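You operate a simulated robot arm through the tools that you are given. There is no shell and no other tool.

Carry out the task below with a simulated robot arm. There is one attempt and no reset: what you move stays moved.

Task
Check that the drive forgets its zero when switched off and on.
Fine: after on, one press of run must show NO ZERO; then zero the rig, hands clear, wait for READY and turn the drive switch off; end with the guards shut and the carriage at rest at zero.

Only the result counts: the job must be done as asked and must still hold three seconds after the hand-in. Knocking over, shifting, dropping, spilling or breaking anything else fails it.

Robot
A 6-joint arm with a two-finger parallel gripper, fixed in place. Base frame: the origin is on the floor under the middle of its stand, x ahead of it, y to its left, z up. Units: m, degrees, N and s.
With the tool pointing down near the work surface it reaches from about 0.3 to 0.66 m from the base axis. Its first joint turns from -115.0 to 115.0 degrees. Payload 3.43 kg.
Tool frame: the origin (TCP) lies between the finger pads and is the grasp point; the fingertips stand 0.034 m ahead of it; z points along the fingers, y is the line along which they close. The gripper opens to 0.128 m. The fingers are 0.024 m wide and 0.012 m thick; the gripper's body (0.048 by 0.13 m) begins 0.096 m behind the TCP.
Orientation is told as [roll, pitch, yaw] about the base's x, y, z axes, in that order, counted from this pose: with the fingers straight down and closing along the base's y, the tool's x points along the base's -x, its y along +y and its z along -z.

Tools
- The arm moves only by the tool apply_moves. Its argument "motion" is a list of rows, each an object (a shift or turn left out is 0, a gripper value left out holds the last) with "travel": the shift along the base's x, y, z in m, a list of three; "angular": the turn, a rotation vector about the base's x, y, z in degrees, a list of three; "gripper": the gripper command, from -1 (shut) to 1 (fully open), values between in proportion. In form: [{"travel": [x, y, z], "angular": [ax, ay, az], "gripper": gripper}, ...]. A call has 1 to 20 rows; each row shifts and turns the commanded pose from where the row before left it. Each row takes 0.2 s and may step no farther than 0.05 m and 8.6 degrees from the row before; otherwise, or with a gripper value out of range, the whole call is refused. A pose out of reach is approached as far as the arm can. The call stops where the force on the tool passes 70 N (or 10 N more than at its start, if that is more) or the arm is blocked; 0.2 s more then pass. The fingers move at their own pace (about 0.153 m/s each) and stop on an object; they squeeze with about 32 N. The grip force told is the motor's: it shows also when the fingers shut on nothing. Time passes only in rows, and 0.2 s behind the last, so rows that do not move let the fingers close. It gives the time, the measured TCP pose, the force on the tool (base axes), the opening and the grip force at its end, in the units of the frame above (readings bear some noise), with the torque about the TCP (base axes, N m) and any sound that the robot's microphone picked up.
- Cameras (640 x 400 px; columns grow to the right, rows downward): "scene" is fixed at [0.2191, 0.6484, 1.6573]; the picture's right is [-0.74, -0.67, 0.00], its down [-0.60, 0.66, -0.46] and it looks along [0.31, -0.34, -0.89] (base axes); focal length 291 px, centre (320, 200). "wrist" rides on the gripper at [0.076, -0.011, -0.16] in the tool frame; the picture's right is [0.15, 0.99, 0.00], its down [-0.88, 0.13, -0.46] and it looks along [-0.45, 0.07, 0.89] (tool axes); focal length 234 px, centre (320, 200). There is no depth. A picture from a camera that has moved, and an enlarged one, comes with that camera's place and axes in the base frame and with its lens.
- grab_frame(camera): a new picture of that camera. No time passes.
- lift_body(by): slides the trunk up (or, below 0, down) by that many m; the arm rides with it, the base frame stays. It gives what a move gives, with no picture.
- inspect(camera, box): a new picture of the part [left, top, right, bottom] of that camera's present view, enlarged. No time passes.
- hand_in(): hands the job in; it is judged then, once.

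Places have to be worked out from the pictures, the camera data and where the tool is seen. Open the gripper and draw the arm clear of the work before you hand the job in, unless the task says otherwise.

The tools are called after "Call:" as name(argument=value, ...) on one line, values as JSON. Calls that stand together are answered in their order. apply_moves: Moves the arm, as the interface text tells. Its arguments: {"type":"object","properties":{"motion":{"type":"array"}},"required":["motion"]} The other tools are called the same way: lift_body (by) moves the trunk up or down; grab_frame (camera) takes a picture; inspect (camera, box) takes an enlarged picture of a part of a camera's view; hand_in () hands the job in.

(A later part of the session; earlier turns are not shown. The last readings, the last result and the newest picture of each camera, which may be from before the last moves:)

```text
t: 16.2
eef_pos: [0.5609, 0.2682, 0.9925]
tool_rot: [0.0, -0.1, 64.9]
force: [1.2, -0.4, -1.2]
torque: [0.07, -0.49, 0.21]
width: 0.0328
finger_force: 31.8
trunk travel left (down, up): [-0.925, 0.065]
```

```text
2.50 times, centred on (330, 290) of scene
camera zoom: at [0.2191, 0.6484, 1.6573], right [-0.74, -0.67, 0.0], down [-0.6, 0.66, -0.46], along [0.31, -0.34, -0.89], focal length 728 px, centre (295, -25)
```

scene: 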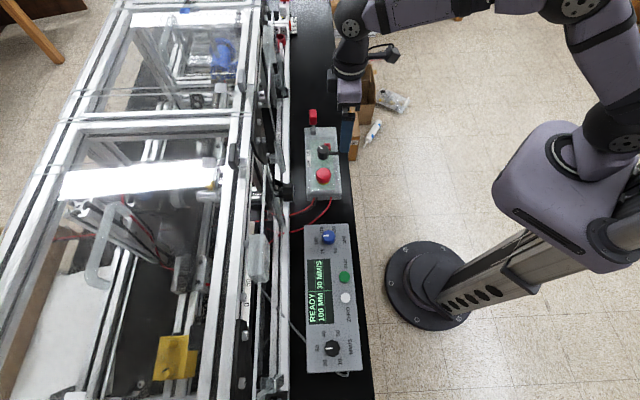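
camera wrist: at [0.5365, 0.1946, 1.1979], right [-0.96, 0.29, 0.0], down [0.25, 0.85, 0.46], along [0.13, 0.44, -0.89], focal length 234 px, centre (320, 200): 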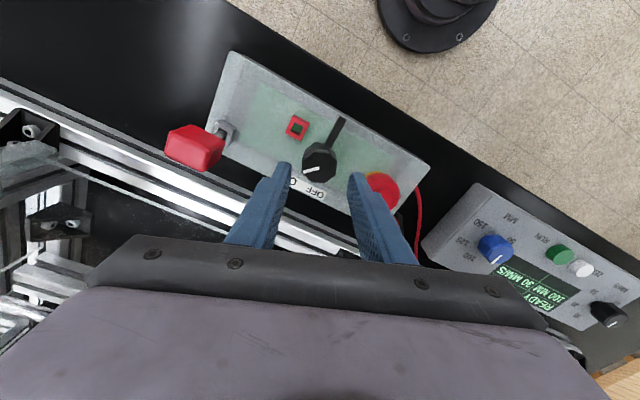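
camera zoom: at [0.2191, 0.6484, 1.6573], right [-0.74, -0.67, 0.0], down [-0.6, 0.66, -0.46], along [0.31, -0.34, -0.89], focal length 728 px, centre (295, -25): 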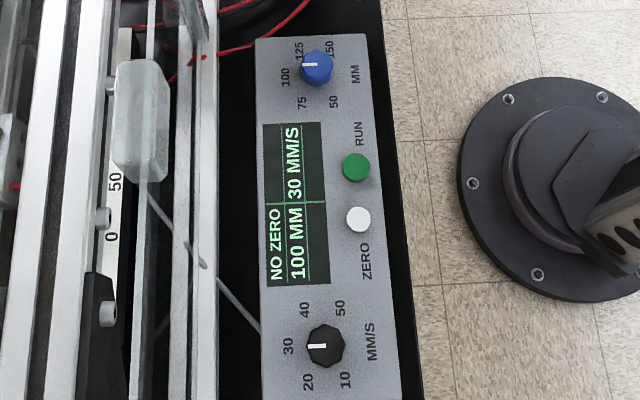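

The drive is back ON and shows NO ZERO unprompted. The single RUN press still has to be made. First I'll release the knob and rise straight up.

Call:
apply_moves(motion=[{"gripper": -0.22}, {"gripper": -0.22}, {"travel": [0, 0, 0.03], "gripper": -0.22}, {"travel": [0, 0, 0.04], "gripper": -0.22}, {"travel": [0, 0, 0.04], "gripper": -0.22}])

Call:
inspect(camera="scene", box=[270, 100, 400, 370])

Call:
inspect(camera="wrist", box=[240, 110, 400, 220])

```text
t: 17.4
eef_pos: [0.5568, 0.2686, 1.1048]
tool_rot: [-0.1, 0.0, 65.0]
force: [-0.2, -0.8, -0.7]
torque: [0.02, 0.0, -0.01]
width: 0.0499
finger_force: 0.0
trunk travel left (down, up): [-0.925, 0.065]
```

```text
1.48 times, centred on (335, 235) of scene
camera zoom: at [0.2191, 0.6484, 1.6573], right [-0.74, -0.67, 0.0], down [-0.6, 0.66, -0.46], along [0.31, -0.34, -0.89], focal length 431 px, centre (298, 148)
```

zoom: 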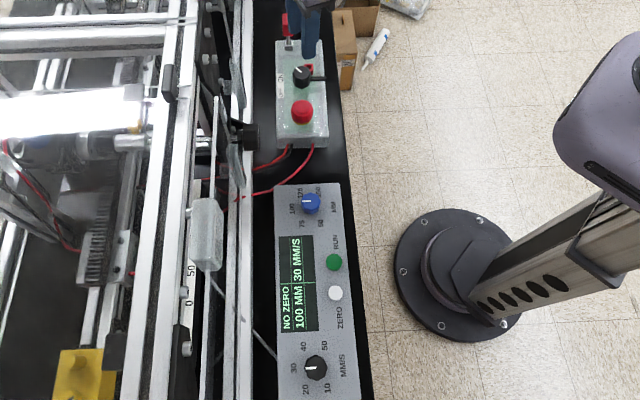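

```text
3.64 times, centred on (320, 165) of wrist
camera zoom: at [0.5356, 0.1942, 1.2649], right [-0.96, 0.29, 0.0], down [0.25, 0.85, 0.46], along [0.13, 0.44, -0.89], focal length 852 px, centre (320, 327)
```

zoom: 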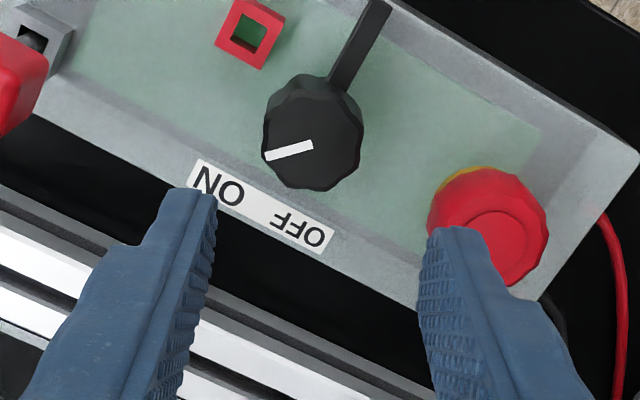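

The knob is still at ON and the display still shows NO ZERO. I'll travel at z≈1.1 to above the RUN button, closing the fingers on the way.

Call:
apply_moves(motion=[{"travel": [-0.0345, 0.028, 0], "angular": [0, 0, -2.5], "gripper": -1}, {"travel": [-0.0345, 0.028, 0], "angular": [0, 0, -2.5], "gripper": -1}, {"travel": [-0.0345, 0.028, 0], "angular": [0, 0, -2.5], "gripper": -1}, {"travel": [-0.0345, 0.028, 0], "angular": [0, 0, -2.5], "gripper": -1}, {"travel": [-0.0345, 0.028, 0], "angular": [0, 0, -2.5], "gripper": -1}, {"travel": [-0.0345, 0.028, 0], "angular": [0, 0, -2.5], "gripper": -1}, {"travel": [-0.0345, 0.028, 0], "angular": [0, 0, -2.5], "gripper": -1}, {"travel": [-0.0345, 0.028, 0], "angular": [0, 0, -2.5], "gripper": -1}, {"travel": [0, 0, -0.02], "gripper": -1}, {"gripper": -1}])

Call:
grab_frame(camera="wrist")

Call:
inspect(camera="wrist", box=[240, 90, 400, 200])

Call:
inspect(camera="scene", box=[270, 210, 430, 370])

```text
t: 19.6
eef_pos: [0.2835, 0.4922, 1.0815]
tool_rot: [-0.1, 0.1, 44.8]
force: [-1.4, 0.1, -0.2]
torque: [-0.02, 0.02, 0.0]
width: 0.0
finger_force: 32.2
trunk travel left (down, up): [-0.925, 0.065]
```

```text
taken
camera wrist: at [0.2378, 0.429, 1.2419], right [-0.8, 0.6, 0.0], down [0.53, 0.71, 0.46], along [0.27, 0.37, -0.89], focal length 234 px, centre (320, 200)
```

wrist: 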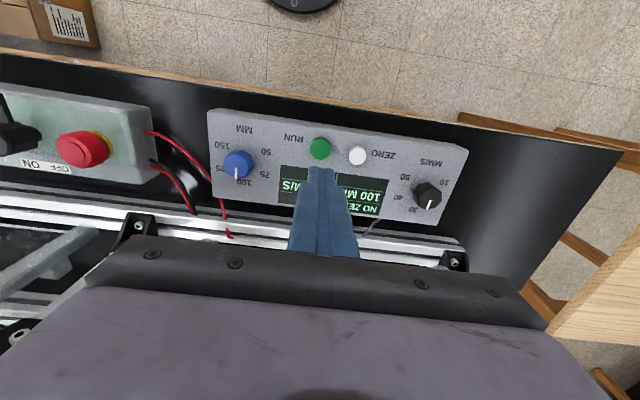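

```text
3.64 times, centred on (320, 145) of wrist
camera zoom: at [0.2378, 0.429, 1.2419], right [-0.8, 0.6, 0.0], down [0.53, 0.71, 0.46], along [0.27, 0.37, -0.89], focal length 852 px, centre (320, 400)
```

zoom: 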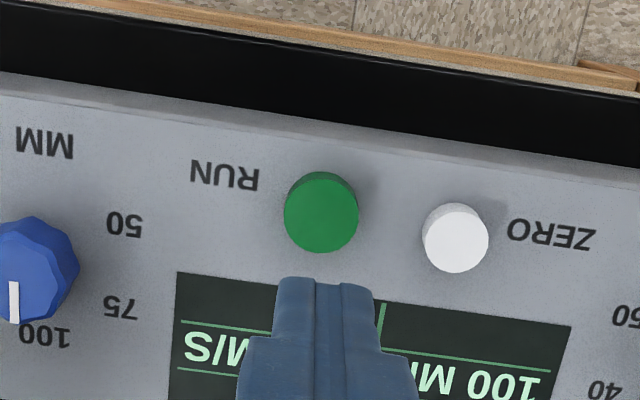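

```text
2.50 times, centred on (350, 290) of scene
camera zoom: at [0.2191, 0.6484, 1.6573], right [-0.74, -0.67, 0.0], down [-0.6, 0.66, -0.46], along [0.31, -0.34, -0.89], focal length 728 px, centre (245, -25)
```

zoom: 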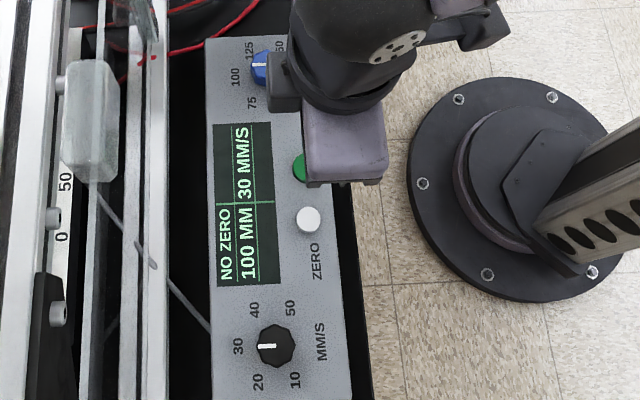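

RUN lies directly under the closed fingertips to within about 1 mm. I'll descend to just above it and check.

Call:
apply_moves(motion=[{"travel": [0.0003, 0.0008, -0.035], "gripper": -1}, {"travel": [0, 0, -0.035], "gripper": -1}, {"gripper": -1}])

Call:
inspect(camera="wrist", box=[240, 110, 400, 220])

Call:
inspect(camera="scene", box=[300, 230, 400, 330])

```text
t: 20.4
eef_pos: [0.284, 0.4925, 1.0137]
tool_rot: [0.0, 0.0, 45.0]
force: [0.1, -0.3, 0.0]
torque: [0.02, 0.01, 0.02]
width: 0.0001
finger_force: 31.6
trunk travel left (down, up): [-0.925, 0.065]
```

```text
3.64 times, centred on (320, 165) of wrist
camera zoom: at [0.238, 0.4292, 1.1741], right [-0.8, 0.6, 0.0], down [0.53, 0.71, 0.46], along [0.27, 0.37, -0.89], focal length 852 px, centre (320, 327)
```

zoom: 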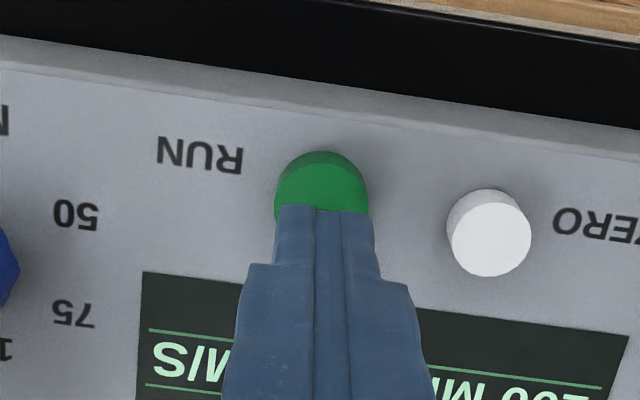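

```text
4.00 times, centred on (350, 280) of scene
camera zoom: at [0.2191, 0.6484, 1.6573], right [-0.74, -0.67, 0.0], down [-0.6, 0.66, -0.46], along [0.31, -0.34, -0.89], focal length 1165 px, centre (200, -120)
```

zoom: 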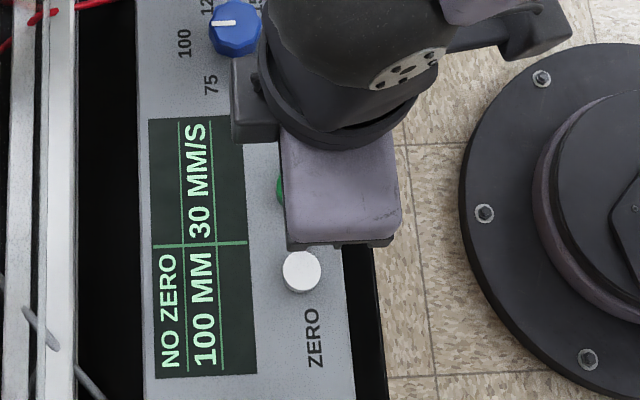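

The fingertip is about 3 cm above RUN. I'll creep down to find the contact height.

Call:
apply_moves(motion=[{"travel": [0, 0, -0.006], "gripper": -1}, {"travel": [0, 0, -0.006], "gripper": -1}, {"travel": [0, 0, -0.006], "gripper": -1}])

Call:
inspect(camera="wrist", box=[240, 110, 400, 220])

```text
t: 21.2
eef_pos: [0.2844, 0.4921, 0.9961]
tool_rot: [0.0, 0.0, 45.0]
force: [-0.1, 0.8, 0.8]
torque: [-0.01, -0.01, 0.01]
width: 0.0
finger_force: 32.0
trunk travel left (down, up): [-0.925, 0.065]
```

```text
3.64 times, centred on (320, 165) of wrist
camera zoom: at [0.2385, 0.4296, 1.1559], right [-0.8, 0.6, 0.0], down [0.53, 0.71, 0.46], along [0.27, 0.37, -0.89], focal length 852 px, centre (320, 327)
```

zoom: 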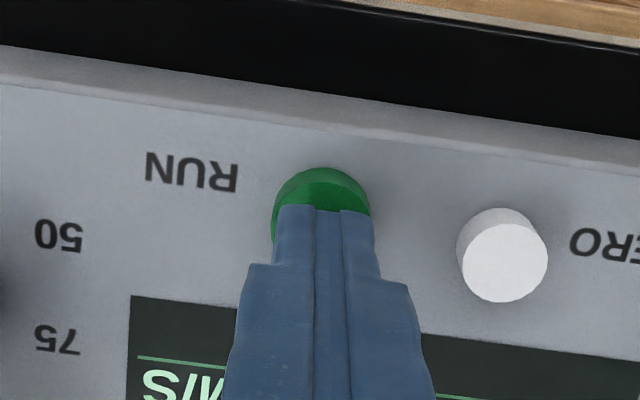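

Call:
apply_moves(motion=[{"travel": [0, 0, -0.003], "gripper": -1}, {"travel": [0, 0, -0.003], "gripper": -1}, {"travel": [0, 0, -0.002], "gripper": -1}])

Call:
inspect(camera="wrist", box=[240, 110, 400, 220])

Call:
inspect(camera="scene", box=[300, 230, 400, 330])

```text
t: 22.0
eef_pos: [0.2833, 0.4928, 0.9877]
tool_rot: [0.0, 0.1, 45.0]
force: [-0.4, -0.2, 0.2]
torque: [0.01, -0.01, 0.02]
width: 0.0002
finger_force: 32.6
trunk travel left (down, up): [-0.925, 0.065]
```

```text
3.64 times, centred on (320, 165) of wrist
camera zoom: at [0.2379, 0.4301, 1.1475], right [-0.8, 0.6, 0.0], down [0.53, 0.71, 0.46], along [0.27, 0.37, -0.89], focal length 852 px, centre (320, 327)
```

zoom: 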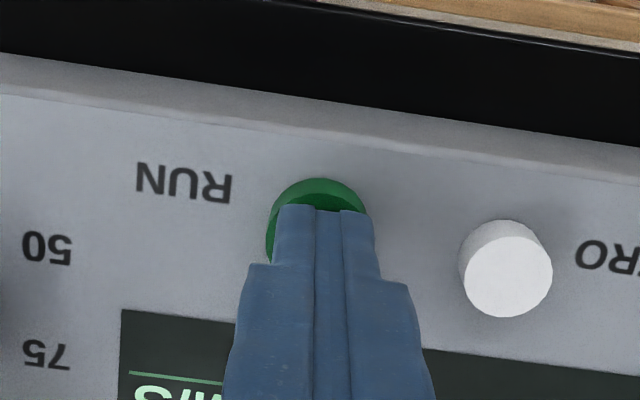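

```text
4.00 times, centred on (350, 280) of scene
camera zoom: at [0.2191, 0.6484, 1.6573], right [-0.74, -0.67, 0.0], down [-0.6, 0.66, -0.46], along [0.31, -0.34, -0.89], focal length 1165 px, centre (200, -120)
```

zoom: 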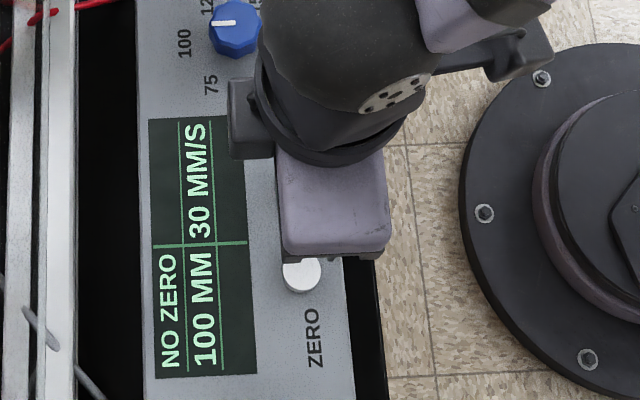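

Call:
apply_moves(motion=[{"travel": [0, 0, -0.002], "gripper": -1}, {"travel": [0, 0, -0.002], "gripper": -1}])

Call:
inspect(camera="wrist", box=[240, 110, 400, 220])

Call:
inspect(camera="scene", box=[300, 230, 400, 330])

```text
t: 22.6
eef_pos: [0.2834, 0.4945, 0.9833]
tool_rot: [0.0, -0.1, 45.0]
force: [0.3, -0.9, 2.2]
torque: [-0.06, -0.03, 0.0]
width: 0.0
finger_force: 31.7
trunk travel left (down, up): [-0.925, 0.065]
heard: click
```

```text
3.64 times, centred on (320, 165) of wrist
camera zoom: at [0.2377, 0.4302, 1.144], right [-0.8, 0.6, 0.0], down [0.53, 0.71, 0.46], along [0.27, 0.37, -0.89], focal length 852 px, centre (320, 327)
```

zoom: 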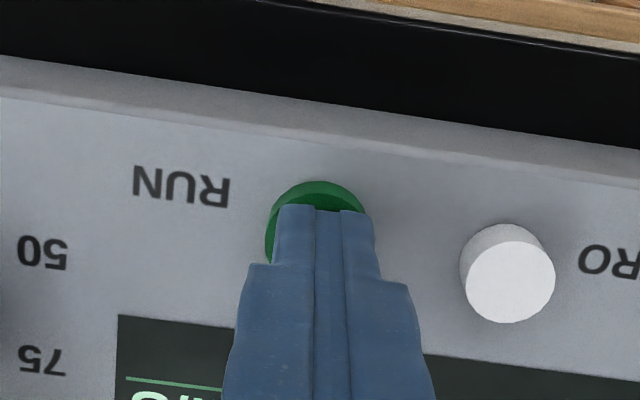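

```text
4.00 times, centred on (350, 280) of scene
camera zoom: at [0.2191, 0.6484, 1.6573], right [-0.74, -0.67, 0.0], down [-0.6, 0.66, -0.46], along [0.31, -0.34, -0.89], focal length 1165 px, centre (200, -120)
```

zoom: 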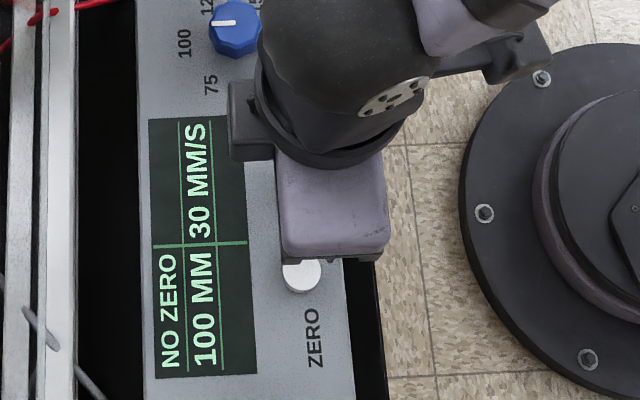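

A click was heard with about 2 N of force. RUN has been pressed once, and the display shows NO ZERO. I'll lift straight off the button.

Call:
apply_moves(motion=[{"travel": [0, 0, 0.02], "gripper": -1}, {"travel": [0, 0, 0.03], "gripper": -1}, {"travel": [0, 0, 0.02], "gripper": -1}])

Call:
inspect(camera="scene", box=[150, 230, 400, 386])

Call:
grab_frame(camera="wrist")

```text
t: 23.4
eef_pos: [0.2833, 0.495, 1.0554]
tool_rot: [0.0, 0.0, 45.0]
force: [0.5, -0.4, 0.5]
torque: [0.03, -0.02, 0.01]
width: 0.0
finger_force: 32.2
trunk travel left (down, up): [-0.925, 0.065]
```

```text
2.56 times, centred on (275, 308) of scene
camera zoom: at [0.2191, 0.6484, 1.6573], right [-0.74, -0.67, 0.0], down [-0.6, 0.66, -0.46], along [0.31, -0.34, -0.89], focal length 746 px, centre (435, -76)
```

zoom: 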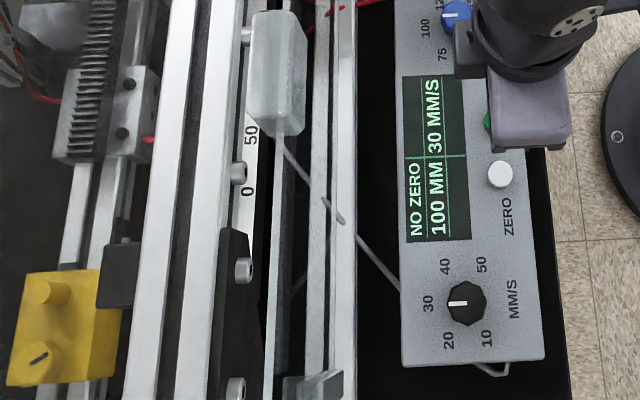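

```text
taken
camera wrist: at [0.2383, 0.432, 1.2152], right [-0.8, 0.6, 0.0], down [0.53, 0.71, 0.46], along [0.27, 0.37, -0.89], focal length 234 px, centre (320, 200)
```

wrist: 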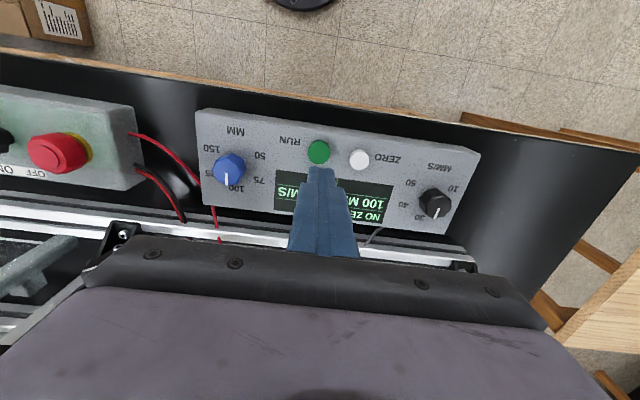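

The display shows NO ZERO after the single RUN press, and the carriage hasn't moved. Next I'll go over the ZERO button, offset (-0.033, +0.0345) from RUN.

Call:
apply_moves(motion=[{"travel": [-0.0165, 0.0172, 0.01], "gripper": -1}, {"travel": [-0.0165, 0.0172, 0], "gripper": -1}, {"gripper": -1}])

Call:
inspect(camera="wrist", box=[240, 90, 400, 200])

```text
t: 24.2
eef_pos: [0.2502, 0.5307, 1.0642]
tool_rot: [0.0, 0.0, 44.8]
force: [-0.7, -0.1, -0.6]
torque: [0.0, 0.01, 0.0]
width: 0.0
finger_force: 32.0
trunk travel left (down, up): [-0.925, 0.065]
```

```text
3.64 times, centred on (320, 145) of wrist
camera zoom: at [0.2052, 0.4669, 1.225], right [-0.8, 0.6, 0.0], down [0.53, 0.71, 0.46], along [0.27, 0.37, -0.89], focal length 852 px, centre (320, 400)
```

zoom: 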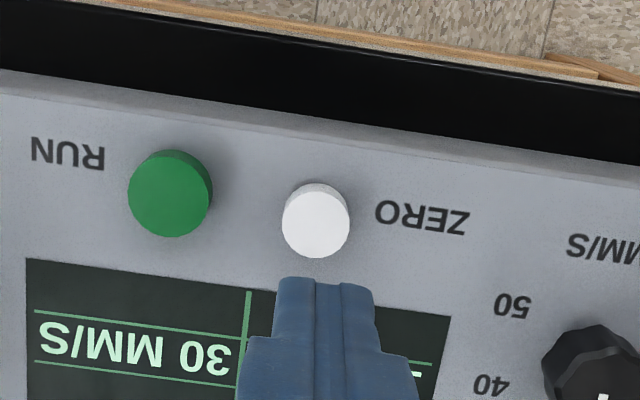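

ZERO is under the tip to within 1 mm. I'll descend to just above it, then press gently down to the height where RUN clicked.

Call:
apply_moves(motion=[{"travel": [0, 0, -0.03], "gripper": -1}, {"travel": [0, 0, -0.03], "gripper": -1}, {"travel": [0, 0, -0.015], "gripper": -1}, {"gripper": -1}])

Call:
inspect(camera="wrist", box=[240, 110, 400, 220])

```text
t: 25.2
eef_pos: [0.2493, 0.5287, 0.9881]
tool_rot: [0.0, -0.1, 45.0]
force: [0.1, 0.5, -0.8]
torque: [-0.02, -0.01, 0.01]
width: 0.0001
finger_force: 31.9
trunk travel left (down, up): [-0.925, 0.065]
```

```text
3.64 times, centred on (320, 165) of wrist
camera zoom: at [0.2038, 0.466, 1.149], right [-0.8, 0.6, 0.0], down [0.53, 0.71, 0.46], along [0.27, 0.37, -0.89], focal length 852 px, centre (320, 327)
```

zoom: 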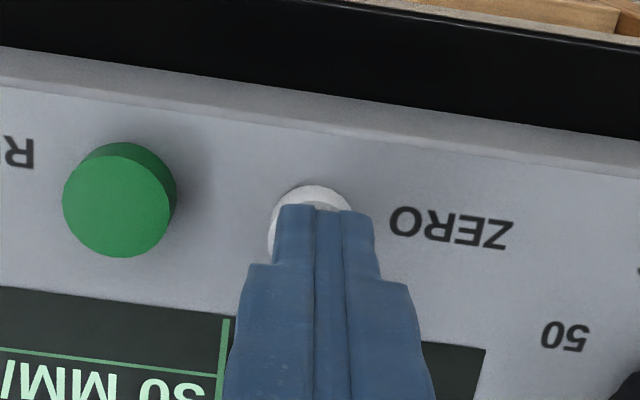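

Call:
apply_moves(motion=[{"travel": [0, 0, -0.002], "gripper": -1}, {"travel": [0, 0, -0.002], "gripper": -1}, {"travel": [0, 0, -0.001], "gripper": -1}])

Call:
inspect(camera="scene", box=[150, 230, 400, 386])

```text
t: 26.0
eef_pos: [0.2495, 0.53, 0.9824]
tool_rot: [0.0, 0.0, 45.1]
force: [-1.2, 0.2, 1.8]
torque: [0.0, 0.06, -0.02]
width: 0.0
finger_force: 32.1
trunk travel left (down, up): [-0.925, 0.065]
heard: click
```

```text
2.56 times, centred on (275, 308) of scene
camera zoom: at [0.2191, 0.6484, 1.6573], right [-0.74, -0.67, 0.0], down [-0.6, 0.66, -0.46], along [0.31, -0.34, -0.89], focal length 746 px, centre (435, -76)
```

zoom: 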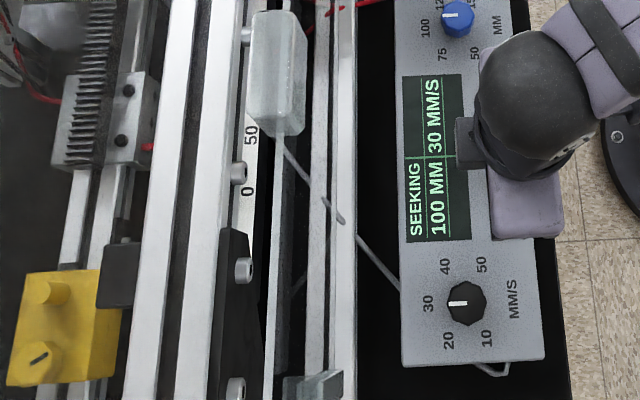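

Click heard, and the display reads SEEKING. The carriage is moving, so I'll lift off and draw the arm well clear toward the robot.

Call:
apply_moves(motion=[{"travel": [0, 0, 0.02], "gripper": -1}, {"travel": [0, 0, 0.04], "gripper": -1}, {"travel": [0, 0, 0.045], "gripper": -1}, {"travel": [0.01, -0.04, 0.02], "gripper": -1}, {"travel": [0.01, -0.045, 0.01], "gripper": -1}, {"travel": [0.01, -0.045, 0.01], "gripper": -1}])

Call:
inspect(camera="scene", box=[150, 230, 400, 386])

Call:
grab_frame(camera="scene")

```text
t: 27.4
eef_pos: [0.2784, 0.3967, 1.1302]
tool_rot: [0.2, -0.2, 45.0]
force: [0.2, -0.1, -0.7]
torque: [0.04, 0.01, 0.0]
width: 0.0
finger_force: 32.3
trunk travel left (down, up): [-0.925, 0.065]
```

```text
2.56 times, centred on (275, 308) of scene
camera zoom: at [0.2191, 0.6484, 1.6573], right [-0.74, -0.67, 0.0], down [-0.6, 0.66, -0.46], along [0.31, -0.34, -0.89], focal length 746 px, centre (435, -76)
```

zoom: 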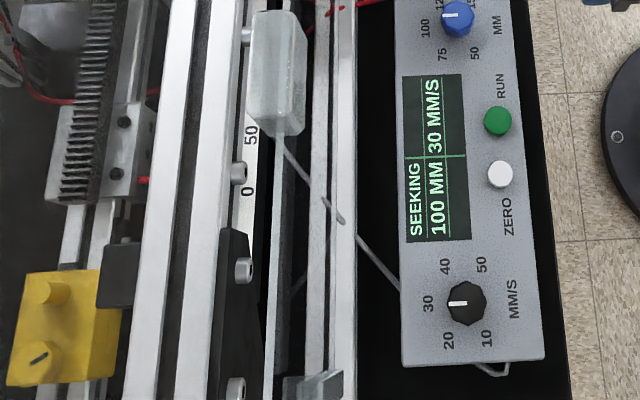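

```text
taken
```

scene: 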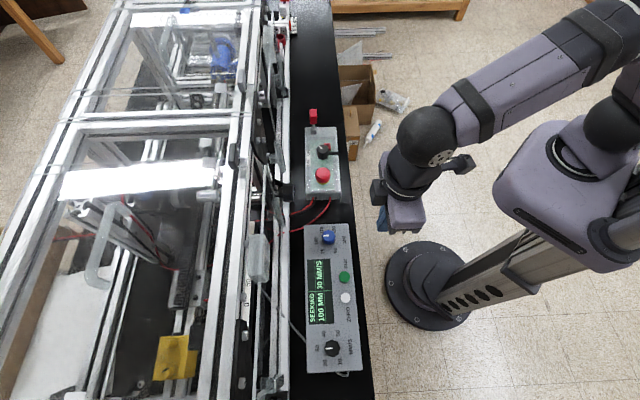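

The carriage is travelling toward zero with the display on SEEKING, and the arm is clear. I'll wait in place for READY.

Call:
apply_moves(motion=[{"travel": [0.0, -0.03, 0.02], "gripper": -1}, {"gripper": -1}, {"gripper": -1}, {"gripper": -1}, {"gripper": -1}, {"gripper": -1}, {"gripper": -1}, {"gripper": -1}, {"gripper": -1}, {"gripper": -1}])

Call:
inspect(camera="scene", box=[150, 230, 400, 386])

```text
t: 29.6
eef_pos: [0.2786, 0.3681, 1.1501]
tool_rot: [0.0, 0.0, 45.1]
force: [0.2, -0.2, -0.4]
torque: [0.01, -0.03, -0.01]
width: 0.0
finger_force: 31.8
trunk travel left (down, up): [-0.925, 0.065]
```

```text
2.56 times, centred on (275, 308) of scene
camera zoom: at [0.2191, 0.6484, 1.6573], right [-0.74, -0.67, 0.0], down [-0.6, 0.66, -0.46], along [0.31, -0.34, -0.89], focal length 746 px, centre (435, -76)
```

zoom: 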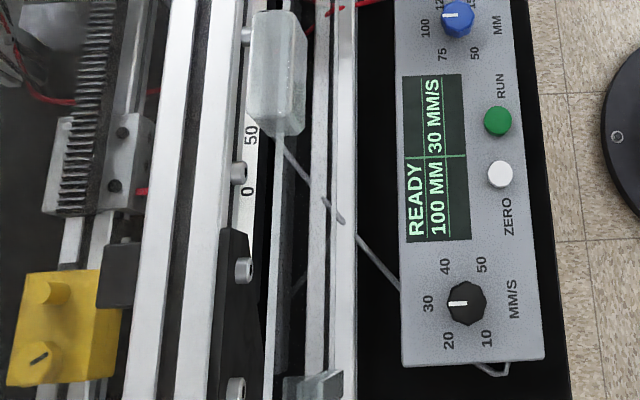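

READY is showing and the carriage has stopped near the 0 mark. Before switching off I'll check the pointer against the scale with the wrist camera, staying outside the guards.

Call:
apply_moves(motion=[{"travel": [-0.029, 0.025, 0.03], "gripper": -1}, {"travel": [-0.029, 0.025, 0.03], "angular": [5.9, -5.9, 0], "gripper": -1}, {"travel": [0, 0, 0.03], "angular": [5.9, -5.9, 0], "gripper": -1}, {"angular": [5.9, -5.9, 0], "gripper": -1}])

Call:
grab_frame(camera="wrist")

Call:
inspect(camera="wrist", box=[230, 130, 430, 260])

```text
t: 30.6
eef_pos: [0.2207, 0.4179, 1.2407]
tool_rot: [0.1, -25.3, 44.8]
force: [-0.5, -0.4, 0.0]
torque: [-0.02, 0.01, -0.05]
width: 0.0001
finger_force: 31.9
trunk travel left (down, up): [-0.925, 0.065]
```

```text
taken
camera wrist: at [0.1327, 0.3114, 1.3529], right [-0.79, 0.61, -0.06], down [0.34, 0.52, 0.79], along [0.51, 0.6, -0.61], focal length 234 px, centre (320, 200)
```

wrist: 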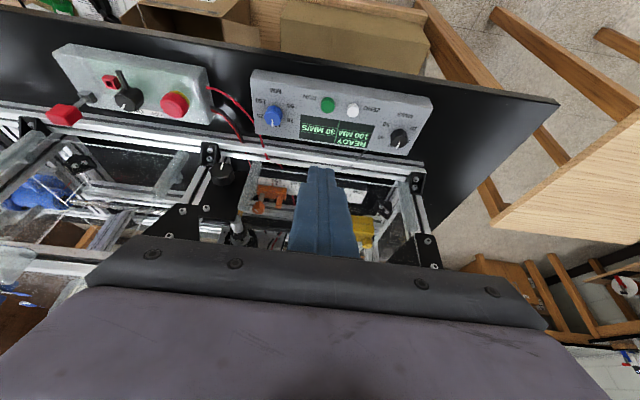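

```text
3.08 times, centred on (330, 195) of wrist
camera zoom: at [0.1327, 0.3114, 1.3529], right [-0.79, 0.61, -0.06], down [0.34, 0.52, 0.79], along [0.51, 0.6, -0.61], focal length 720 px, centre (289, 215)
```

zoom: 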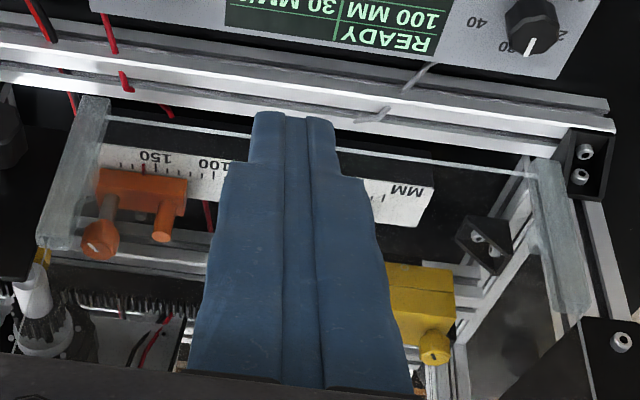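

The closed fingers block the view, so I'll open them; they're in free space in front of the rig.

Call:
apply_moves(motion=[{"gripper": 1}, {"gripper": 1}, {"gripper": 1}])

Call:
inspect(camera="wrist", box=[230, 130, 430, 260])

Call:
inspect(camera="scene", box=[150, 230, 290, 340])

```text
t: 31.4
eef_pos: [0.2221, 0.4182, 1.2395]
tool_rot: [0.0, -24.9, 45.0]
force: [0.2, -0.3, -0.4]
torque: [0.0, 0.01, 0.03]
width: 0.1279
finger_force: 0.1
trunk travel left (down, up): [-0.925, 0.065]
```

```text
3.08 times, centred on (330, 195) of wrist
camera zoom: at [0.1338, 0.3119, 1.3526], right [-0.79, 0.61, -0.06], down [0.34, 0.52, 0.79], along [0.51, 0.6, -0.62], focal length 720 px, centre (289, 215)
```

zoom: 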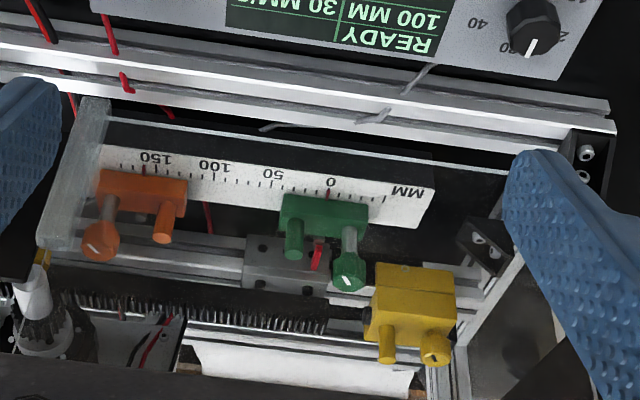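

```text
3.64 times, centred on (220, 285) of scene
camera zoom: at [0.2191, 0.6484, 1.6573], right [-0.74, -0.67, 0.0], down [-0.6, 0.66, -0.46], along [0.31, -0.34, -0.89], focal length 1059 px, centre (684, -109)
```

zoom: 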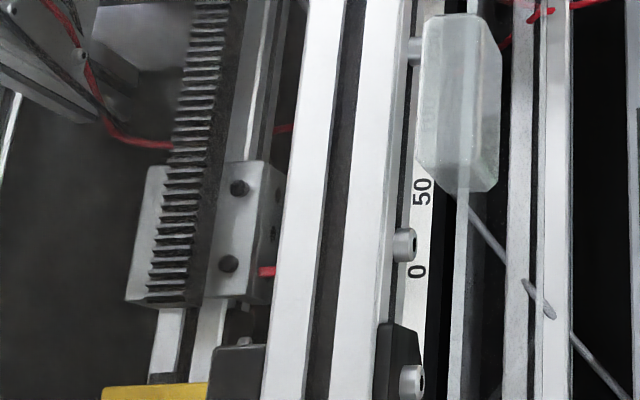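

The carriage sits level with the green flag and its pointer lines up with the 0 mark. READY is showing. I'll straighten the tool and return above the drive switch with the same grip setup as before.

Call:
apply_moves(motion=[{"travel": [0.0373, -0.0167, 0], "angular": [-5.9, 5.9, 0], "gripper": -0.22}, {"travel": [0.0373, -0.0167, 0], "angular": [-5.9, 5.9, 0], "gripper": -0.22}, {"travel": [0.0373, -0.0167, 0], "angular": [-5.9, 5.9, 0], "gripper": -0.22}, {"travel": [0.0373, -0.0167, -0.022], "angular": [0, 0, 3.3], "gripper": -0.22}, {"travel": [0.0373, -0.0167, -0.022], "angular": [0, 0, 3.3], "gripper": -0.22}, {"travel": [0.0373, -0.0167, -0.022], "angular": [0, 0, 3.3], "gripper": -0.22}, {"travel": [0.0373, -0.0167, -0.022], "angular": [0, 0, 3.3], "gripper": -0.22}, {"travel": [0.0373, -0.0167, -0.022], "angular": [0, 0, 3.4], "gripper": -0.22}, {"travel": [0.0373, -0.0167, -0.022], "angular": [0, 0, 3.4], "gripper": -0.22}, {"travel": [0, 0, -0.028], "gripper": -0.22}, {"gripper": -0.22}])

Call:
inspect(camera="wrist", box=[240, 110, 400, 220])

Call:
inspect(camera="scene", box=[150, 130, 400, 340])

```text
t: 33.8
eef_pos: [0.5573, 0.2682, 1.0768]
tool_rot: [0.0, 0.0, 65.0]
force: [-0.2, 0.2, 0.0]
torque: [0.01, 0.02, -0.02]
width: 0.05
finger_force: 0.0
trunk travel left (down, up): [-0.925, 0.065]
```

```text
3.64 times, centred on (320, 165) of wrist
camera zoom: at [0.5353, 0.1919, 1.2373], right [-0.96, 0.29, 0.0], down [0.25, 0.85, 0.46], along [0.13, 0.44, -0.89], focal length 852 px, centre (320, 327)
```

zoom: 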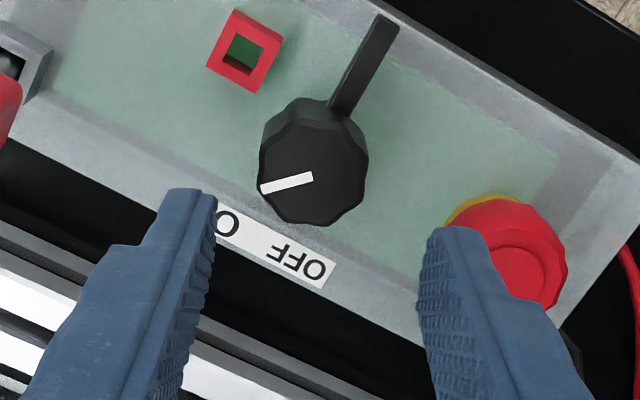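

```text
1.90 times, centred on (275, 235) of scene
camera zoom: at [0.2191, 0.6484, 1.6573], right [-0.74, -0.67, 0.0], down [-0.6, 0.66, -0.46], along [0.31, -0.34, -0.89], focal length 555 px, centre (406, 133)
```

zoom: 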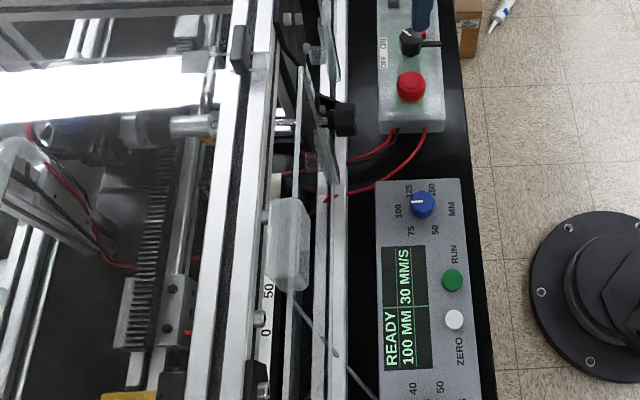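

The knob is still at ON and READY is still showing. With a 2 mm correction I'll descend around the knob to the earlier grip height.

Call:
apply_moves(motion=[{"travel": [0.0018, 0.0015, -0.02], "gripper": -0.22}, {"travel": [0, 0, -0.03], "gripper": -0.22}, {"travel": [0, 0, -0.034], "gripper": -0.22}, {"gripper": -0.22}])

Call:
inspect(camera="wrist", box=[240, 110, 400, 220])

```text
t: 34.8
eef_pos: [0.5579, 0.2701, 0.994]
tool_rot: [0.0, -0.1, 65.0]
force: [0.1, -0.3, -1.0]
torque: [0.03, -0.06, -0.02]
width: 0.05
finger_force: 0.0
trunk travel left (down, up): [-0.925, 0.065]
```

```text
3.64 times, centred on (320, 165) of wrist
camera zoom: at [0.5358, 0.1951, 1.1539], right [-0.96, 0.29, 0.0], down [0.25, 0.85, 0.46], along [0.13, 0.44, -0.89], focal length 852 px, centre (320, 327)
```

zoom: 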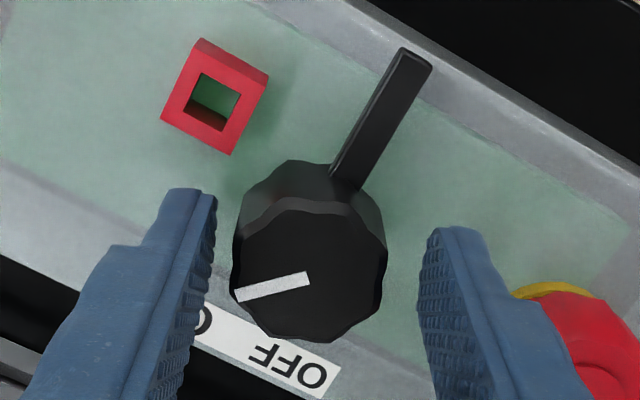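

The knob is about 2 mm to the left of centre in this view, so I'll shift by that much and then grip.

Call:
apply_moves(motion=[{"travel": [0.002, -0.0008, -0.001], "gripper": -0.22}, {"gripper": -0.22}, {"gripper": -1}, {"gripper": -1}, {"gripper": -1}])

Call:
inspect(camera="wrist", box=[240, 110, 400, 220])

Call:
inspect(camera="scene", box=[150, 230, 400, 386])

```text
t: 36.0
eef_pos: [0.5606, 0.2695, 0.9937]
tool_rot: [0.0, -0.1, 64.9]
force: [1.1, -1.2, 1.2]
torque: [0.13, 0.36, 0.04]
width: 0.0335
finger_force: 31.8
trunk travel left (down, up): [-0.925, 0.065]
```

```text
3.64 times, centred on (320, 165) of wrist
camera zoom: at [0.5389, 0.1942, 1.1536], right [-0.96, 0.29, 0.0], down [0.25, 0.85, 0.46], along [0.13, 0.44, -0.89], focal length 852 px, centre (320, 327)
```

zoom: 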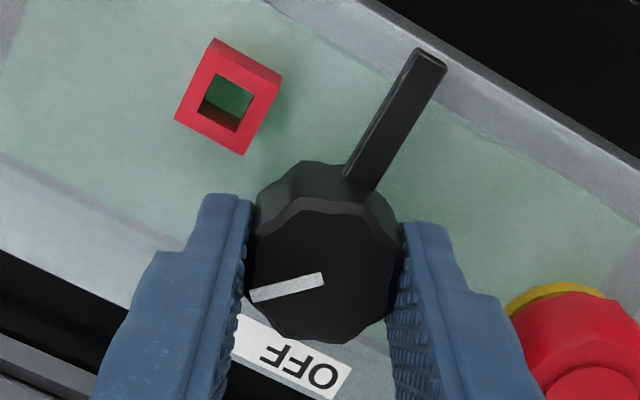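

```text
2.56 times, centred on (275, 308) of scene
camera zoom: at [0.2191, 0.6484, 1.6573], right [-0.74, -0.67, 0.0], down [-0.6, 0.66, -0.46], along [0.31, -0.34, -0.89], focal length 746 px, centre (435, -76)
```

zoom: 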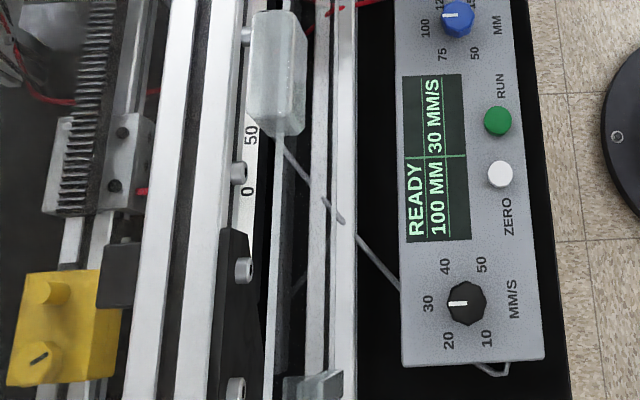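

Gripped well and READY still showing. I'll turn the switch +89° to OFF.

Call:
apply_moves(motion=[{"angular": [0, 0, 8], "gripper": -1}, {"angular": [0, 0, 8], "gripper": -1}, {"angular": [0, 0, 8], "gripper": -1}, {"angular": [0, 0, 8], "gripper": -1}, {"angular": [0, 0, 8], "gripper": -1}, {"angular": [0, 0, 8], "gripper": -1}, {"angular": [0, 0, 8], "gripper": -1}, {"angular": [0, 0, 8], "gripper": -1}, {"angular": [0, 0, 8], "gripper": -1}, {"angular": [0, 0, 6], "gripper": -1}, {"angular": [0, 0, 6], "gripper": -1}, {"angular": [0, 0, 5], "gripper": -1}])

Call:
inspect(camera="wrist", box=[240, 110, 400, 220])

Call:
inspect(camera="scene", box=[150, 230, 400, 386])

```text
t: 38.6
eef_pos: [0.5609, 0.2678, 0.9944]
tool_rot: [-0.1, -0.1, 154.0]
force: [-1.3, -1.3, -0.5]
torque: [-0.25, 0.07, -0.01]
width: 0.033
finger_force: 31.9
trunk travel left (down, up): [-0.925, 0.065]
```

```text
3.64 times, centred on (320, 165) of wrist
camera zoom: at [0.6346, 0.243, 1.1537], right [-0.3, -0.95, 0.0], down [-0.85, 0.27, 0.46], along [-0.43, 0.14, -0.89], focal length 852 px, centre (320, 327)
```

zoom: 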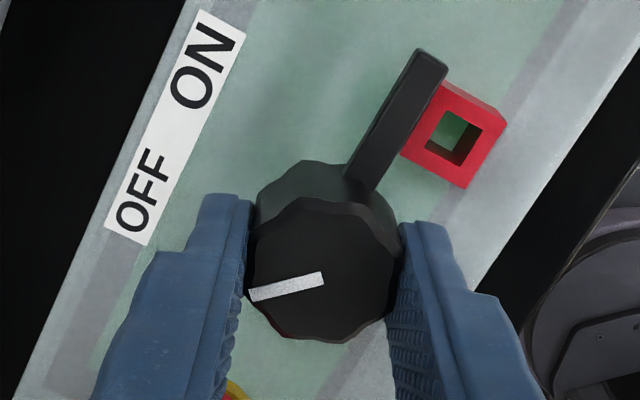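

```text
2.56 times, centred on (275, 308) of scene
camera zoom: at [0.2191, 0.6484, 1.6573], right [-0.74, -0.67, 0.0], down [-0.6, 0.66, -0.46], along [0.31, -0.34, -0.89], focal length 746 px, centre (435, -76)
```

zoom: 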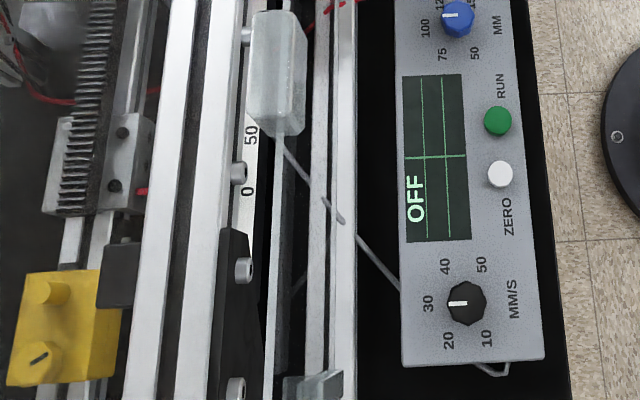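

The display reads OFF and the carriage is still at zero. I'll open just enough to release the knob, check nothing is touching, and rise straight up.

Call:
apply_moves(motion=[{"gripper": -0.32}, {"gripper": -0.32}, {"gripper": -0.32}, {"travel": [0, 0, 0.02], "gripper": -0.32}, {"travel": [0, 0, 0.03], "gripper": -0.32}, {"travel": [0, 0, 0.04], "gripper": -0.32}, {"travel": [0, 0, 0.04], "gripper": -0.32}])

Call:
inspect(camera="wrist", box=[220, 70, 420, 220])

Call:
inspect(camera="scene", box=[200, 60, 400, 340])

```text
t: 40.2
eef_pos: [0.5609, 0.2701, 1.1257]
tool_rot: [-0.1, 0.0, 154.0]
force: [0.5, -0.2, 0.4]
torque: [-0.03, 0.03, -0.02]
width: 0.0436
finger_force: 0.0
trunk travel left (down, up): [-0.925, 0.065]
```

```text
2.67 times, centred on (320, 145) of wrist
camera zoom: at [0.6346, 0.244, 1.2861], right [-0.3, -0.95, 0.0], down [-0.85, 0.27, 0.46], along [-0.43, 0.14, -0.89], focal length 624 px, centre (320, 347)
```

zoom: 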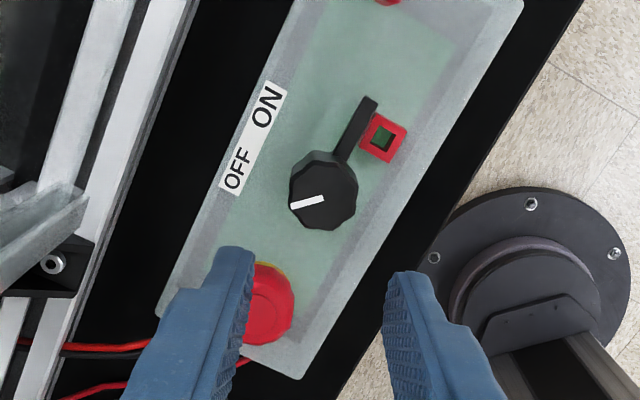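

```text
1.43 times, centred on (300, 200) of scene
camera zoom: at [0.2191, 0.6484, 1.6573], right [-0.74, -0.67, 0.0], down [-0.6, 0.66, -0.46], along [0.31, -0.34, -0.89], focal length 416 px, centre (349, 200)
```

zoom: 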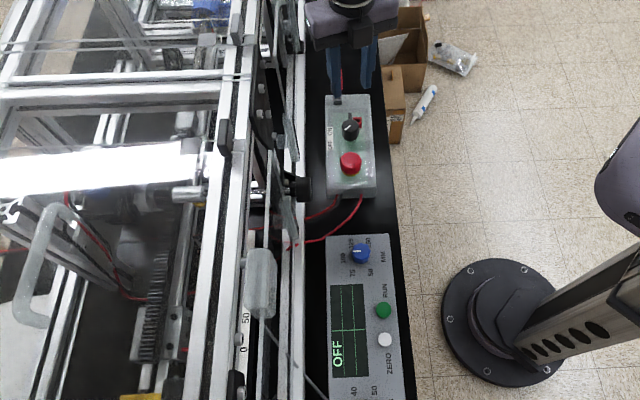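

The knob stands at OFF with the lever past the socket, and nothing else has moved. I'll draw back toward the robot, unwind the wrist and open the gripper.

Call:
apply_moves(motion=[{"travel": [-0.022, -0.0063, 0.0143]}, {"travel": [-0.022, -0.0063, 0.0143]}, {"travel": [-0.022, -0.0063, 0.0143], "angular": [0, 0, -8]}, {"travel": [-0.022, -0.0063, 0.0143], "angular": [0, 0, -8]}, {"travel": [-0.022, -0.0063, 0.0143], "angular": [0, 0, -8]}, {"travel": [-0.022, -0.0063, 0.0143], "angular": [0, 0, -8]}, {"travel": [-0.022, -0.0063, 0.0143], "angular": [0, 0, -8]}, {"travel": [-0.022, -0.0063, 0.0143], "angular": [0, 0, -8]}, {"angular": [0, 0, -8], "gripper": 1}, {"angular": [0, 0, -8], "gripper": 1}, {"angular": [0, 0, -8], "gripper": 1}, {"angular": [0, 0, -8], "gripper": 1}, {"angular": [0, 0, -8], "gripper": 1}, {"angular": [0, 0, -8], "gripper": 1}, {"angular": [0, 0, -8], "gripper": 1}, {"angular": [0, 0, -8], "gripper": 1}])

Call:
grab_frame(camera="scene")

Call:
inspect(camera="scene", box=[150, 230, 400, 386])

Call:
inspect(camera="scene", box=[270, 90, 390, 210])

```text
t: 43.6
eef_pos: [0.3859, 0.2168, 1.2377]
tool_rot: [0.0, 0.0, 41.8]
force: [-0.2, 0.3, 0.5]
torque: [0.02, 0.0, -0.01]
width: 0.128
finger_force: 0.0
trunk travel left (down, up): [-0.925, 0.065]
```

```text
taken
```

scene: 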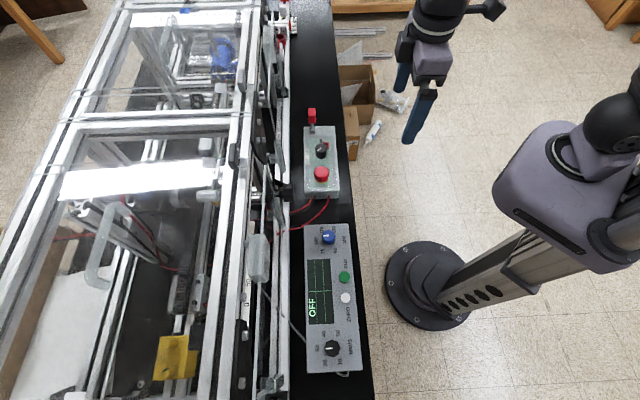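

```text
2.56 times, centred on (275, 308) of scene
camera zoom: at [0.2191, 0.6484, 1.6573], right [-0.74, -0.67, 0.0], down [-0.6, 0.66, -0.46], along [0.31, -0.34, -0.89], focal length 746 px, centre (435, -76)
```

zoom: 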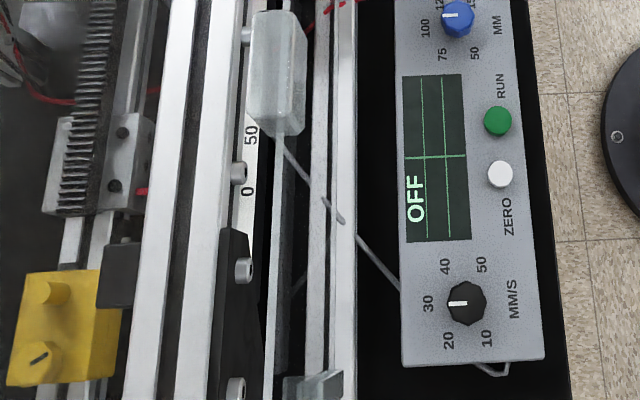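

```text
3.33 times, centred on (330, 150) of scene
camera zoom: at [0.2191, 0.6484, 1.6573], right [-0.74, -0.67, 0.0], down [-0.6, 0.66, -0.46], along [0.31, -0.34, -0.89], focal length 971 px, centre (287, 367)
```

zoom: 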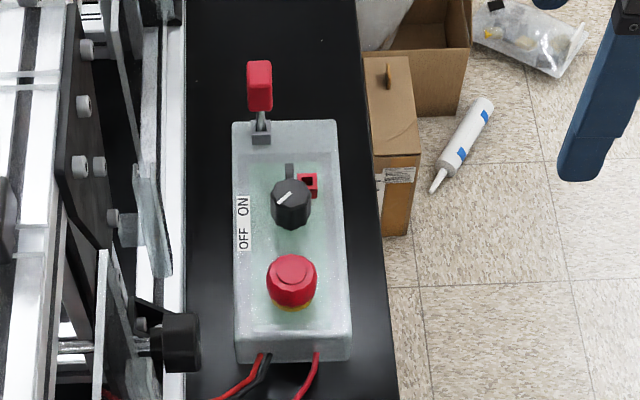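

The switch is off, the guards are shut and the carriage is at rest at zero. The switch box, though, looks a few pixels off its original place, so I'll compare it using the same crop as before I touched it.

Call:
inspect(camera="scene", box=[285, 95, 365, 205])

Call:
inspect(camera="scene", box=[200, 100, 320, 260])

Call:
inspect(camera="scene", box=[270, 210, 400, 390])

```text
3.64 times, centred on (325, 150) of scene
camera zoom: at [0.2191, 0.6484, 1.6573], right [-0.74, -0.67, 0.0], down [-0.6, 0.66, -0.46], along [0.31, -0.34, -0.89], focal length 1059 px, centre (302, 382)
```

zoom: 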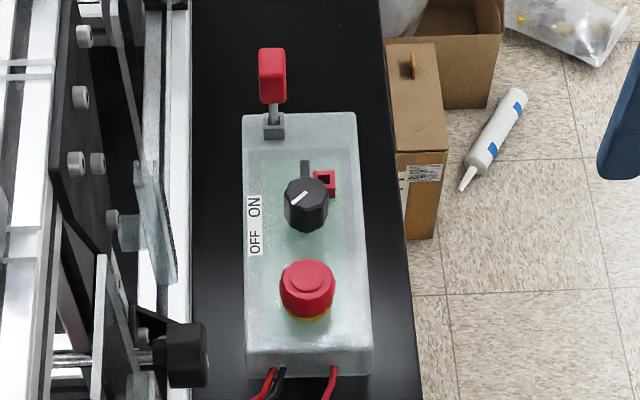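

```text
2.50 times, centred on (260, 180) of scene
camera zoom: at [0.2191, 0.6484, 1.6573], right [-0.74, -0.67, 0.0], down [-0.6, 0.66, -0.46], along [0.31, -0.34, -0.89], focal length 728 px, centre (470, 250)
```

zoom: 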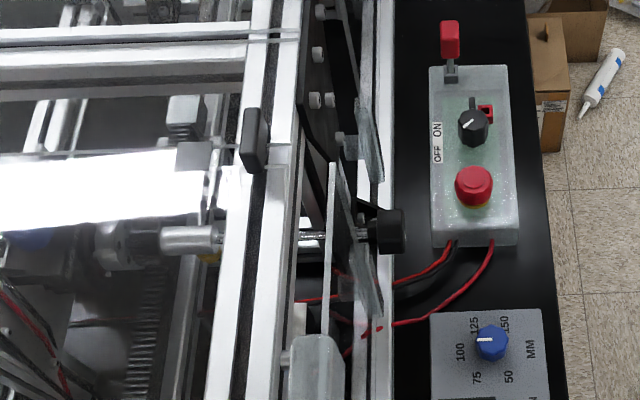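

```text
2.22 times, centred on (335, 300) of scene
camera zoom: at [0.2191, 0.6484, 1.6573], right [-0.74, -0.67, 0.0], down [-0.6, 0.66, -0.46], along [0.31, -0.34, -0.89], focal length 647 px, centre (287, -22)
```

zoom: 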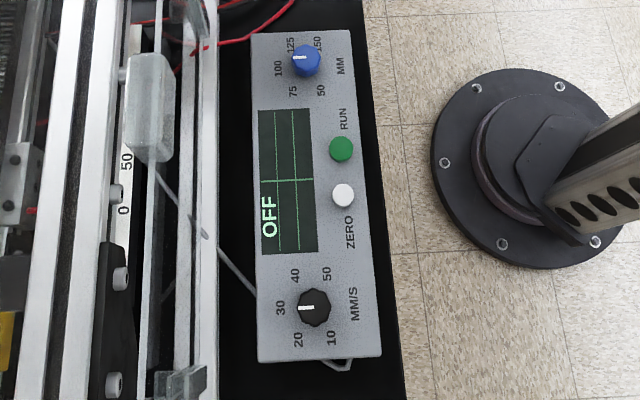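

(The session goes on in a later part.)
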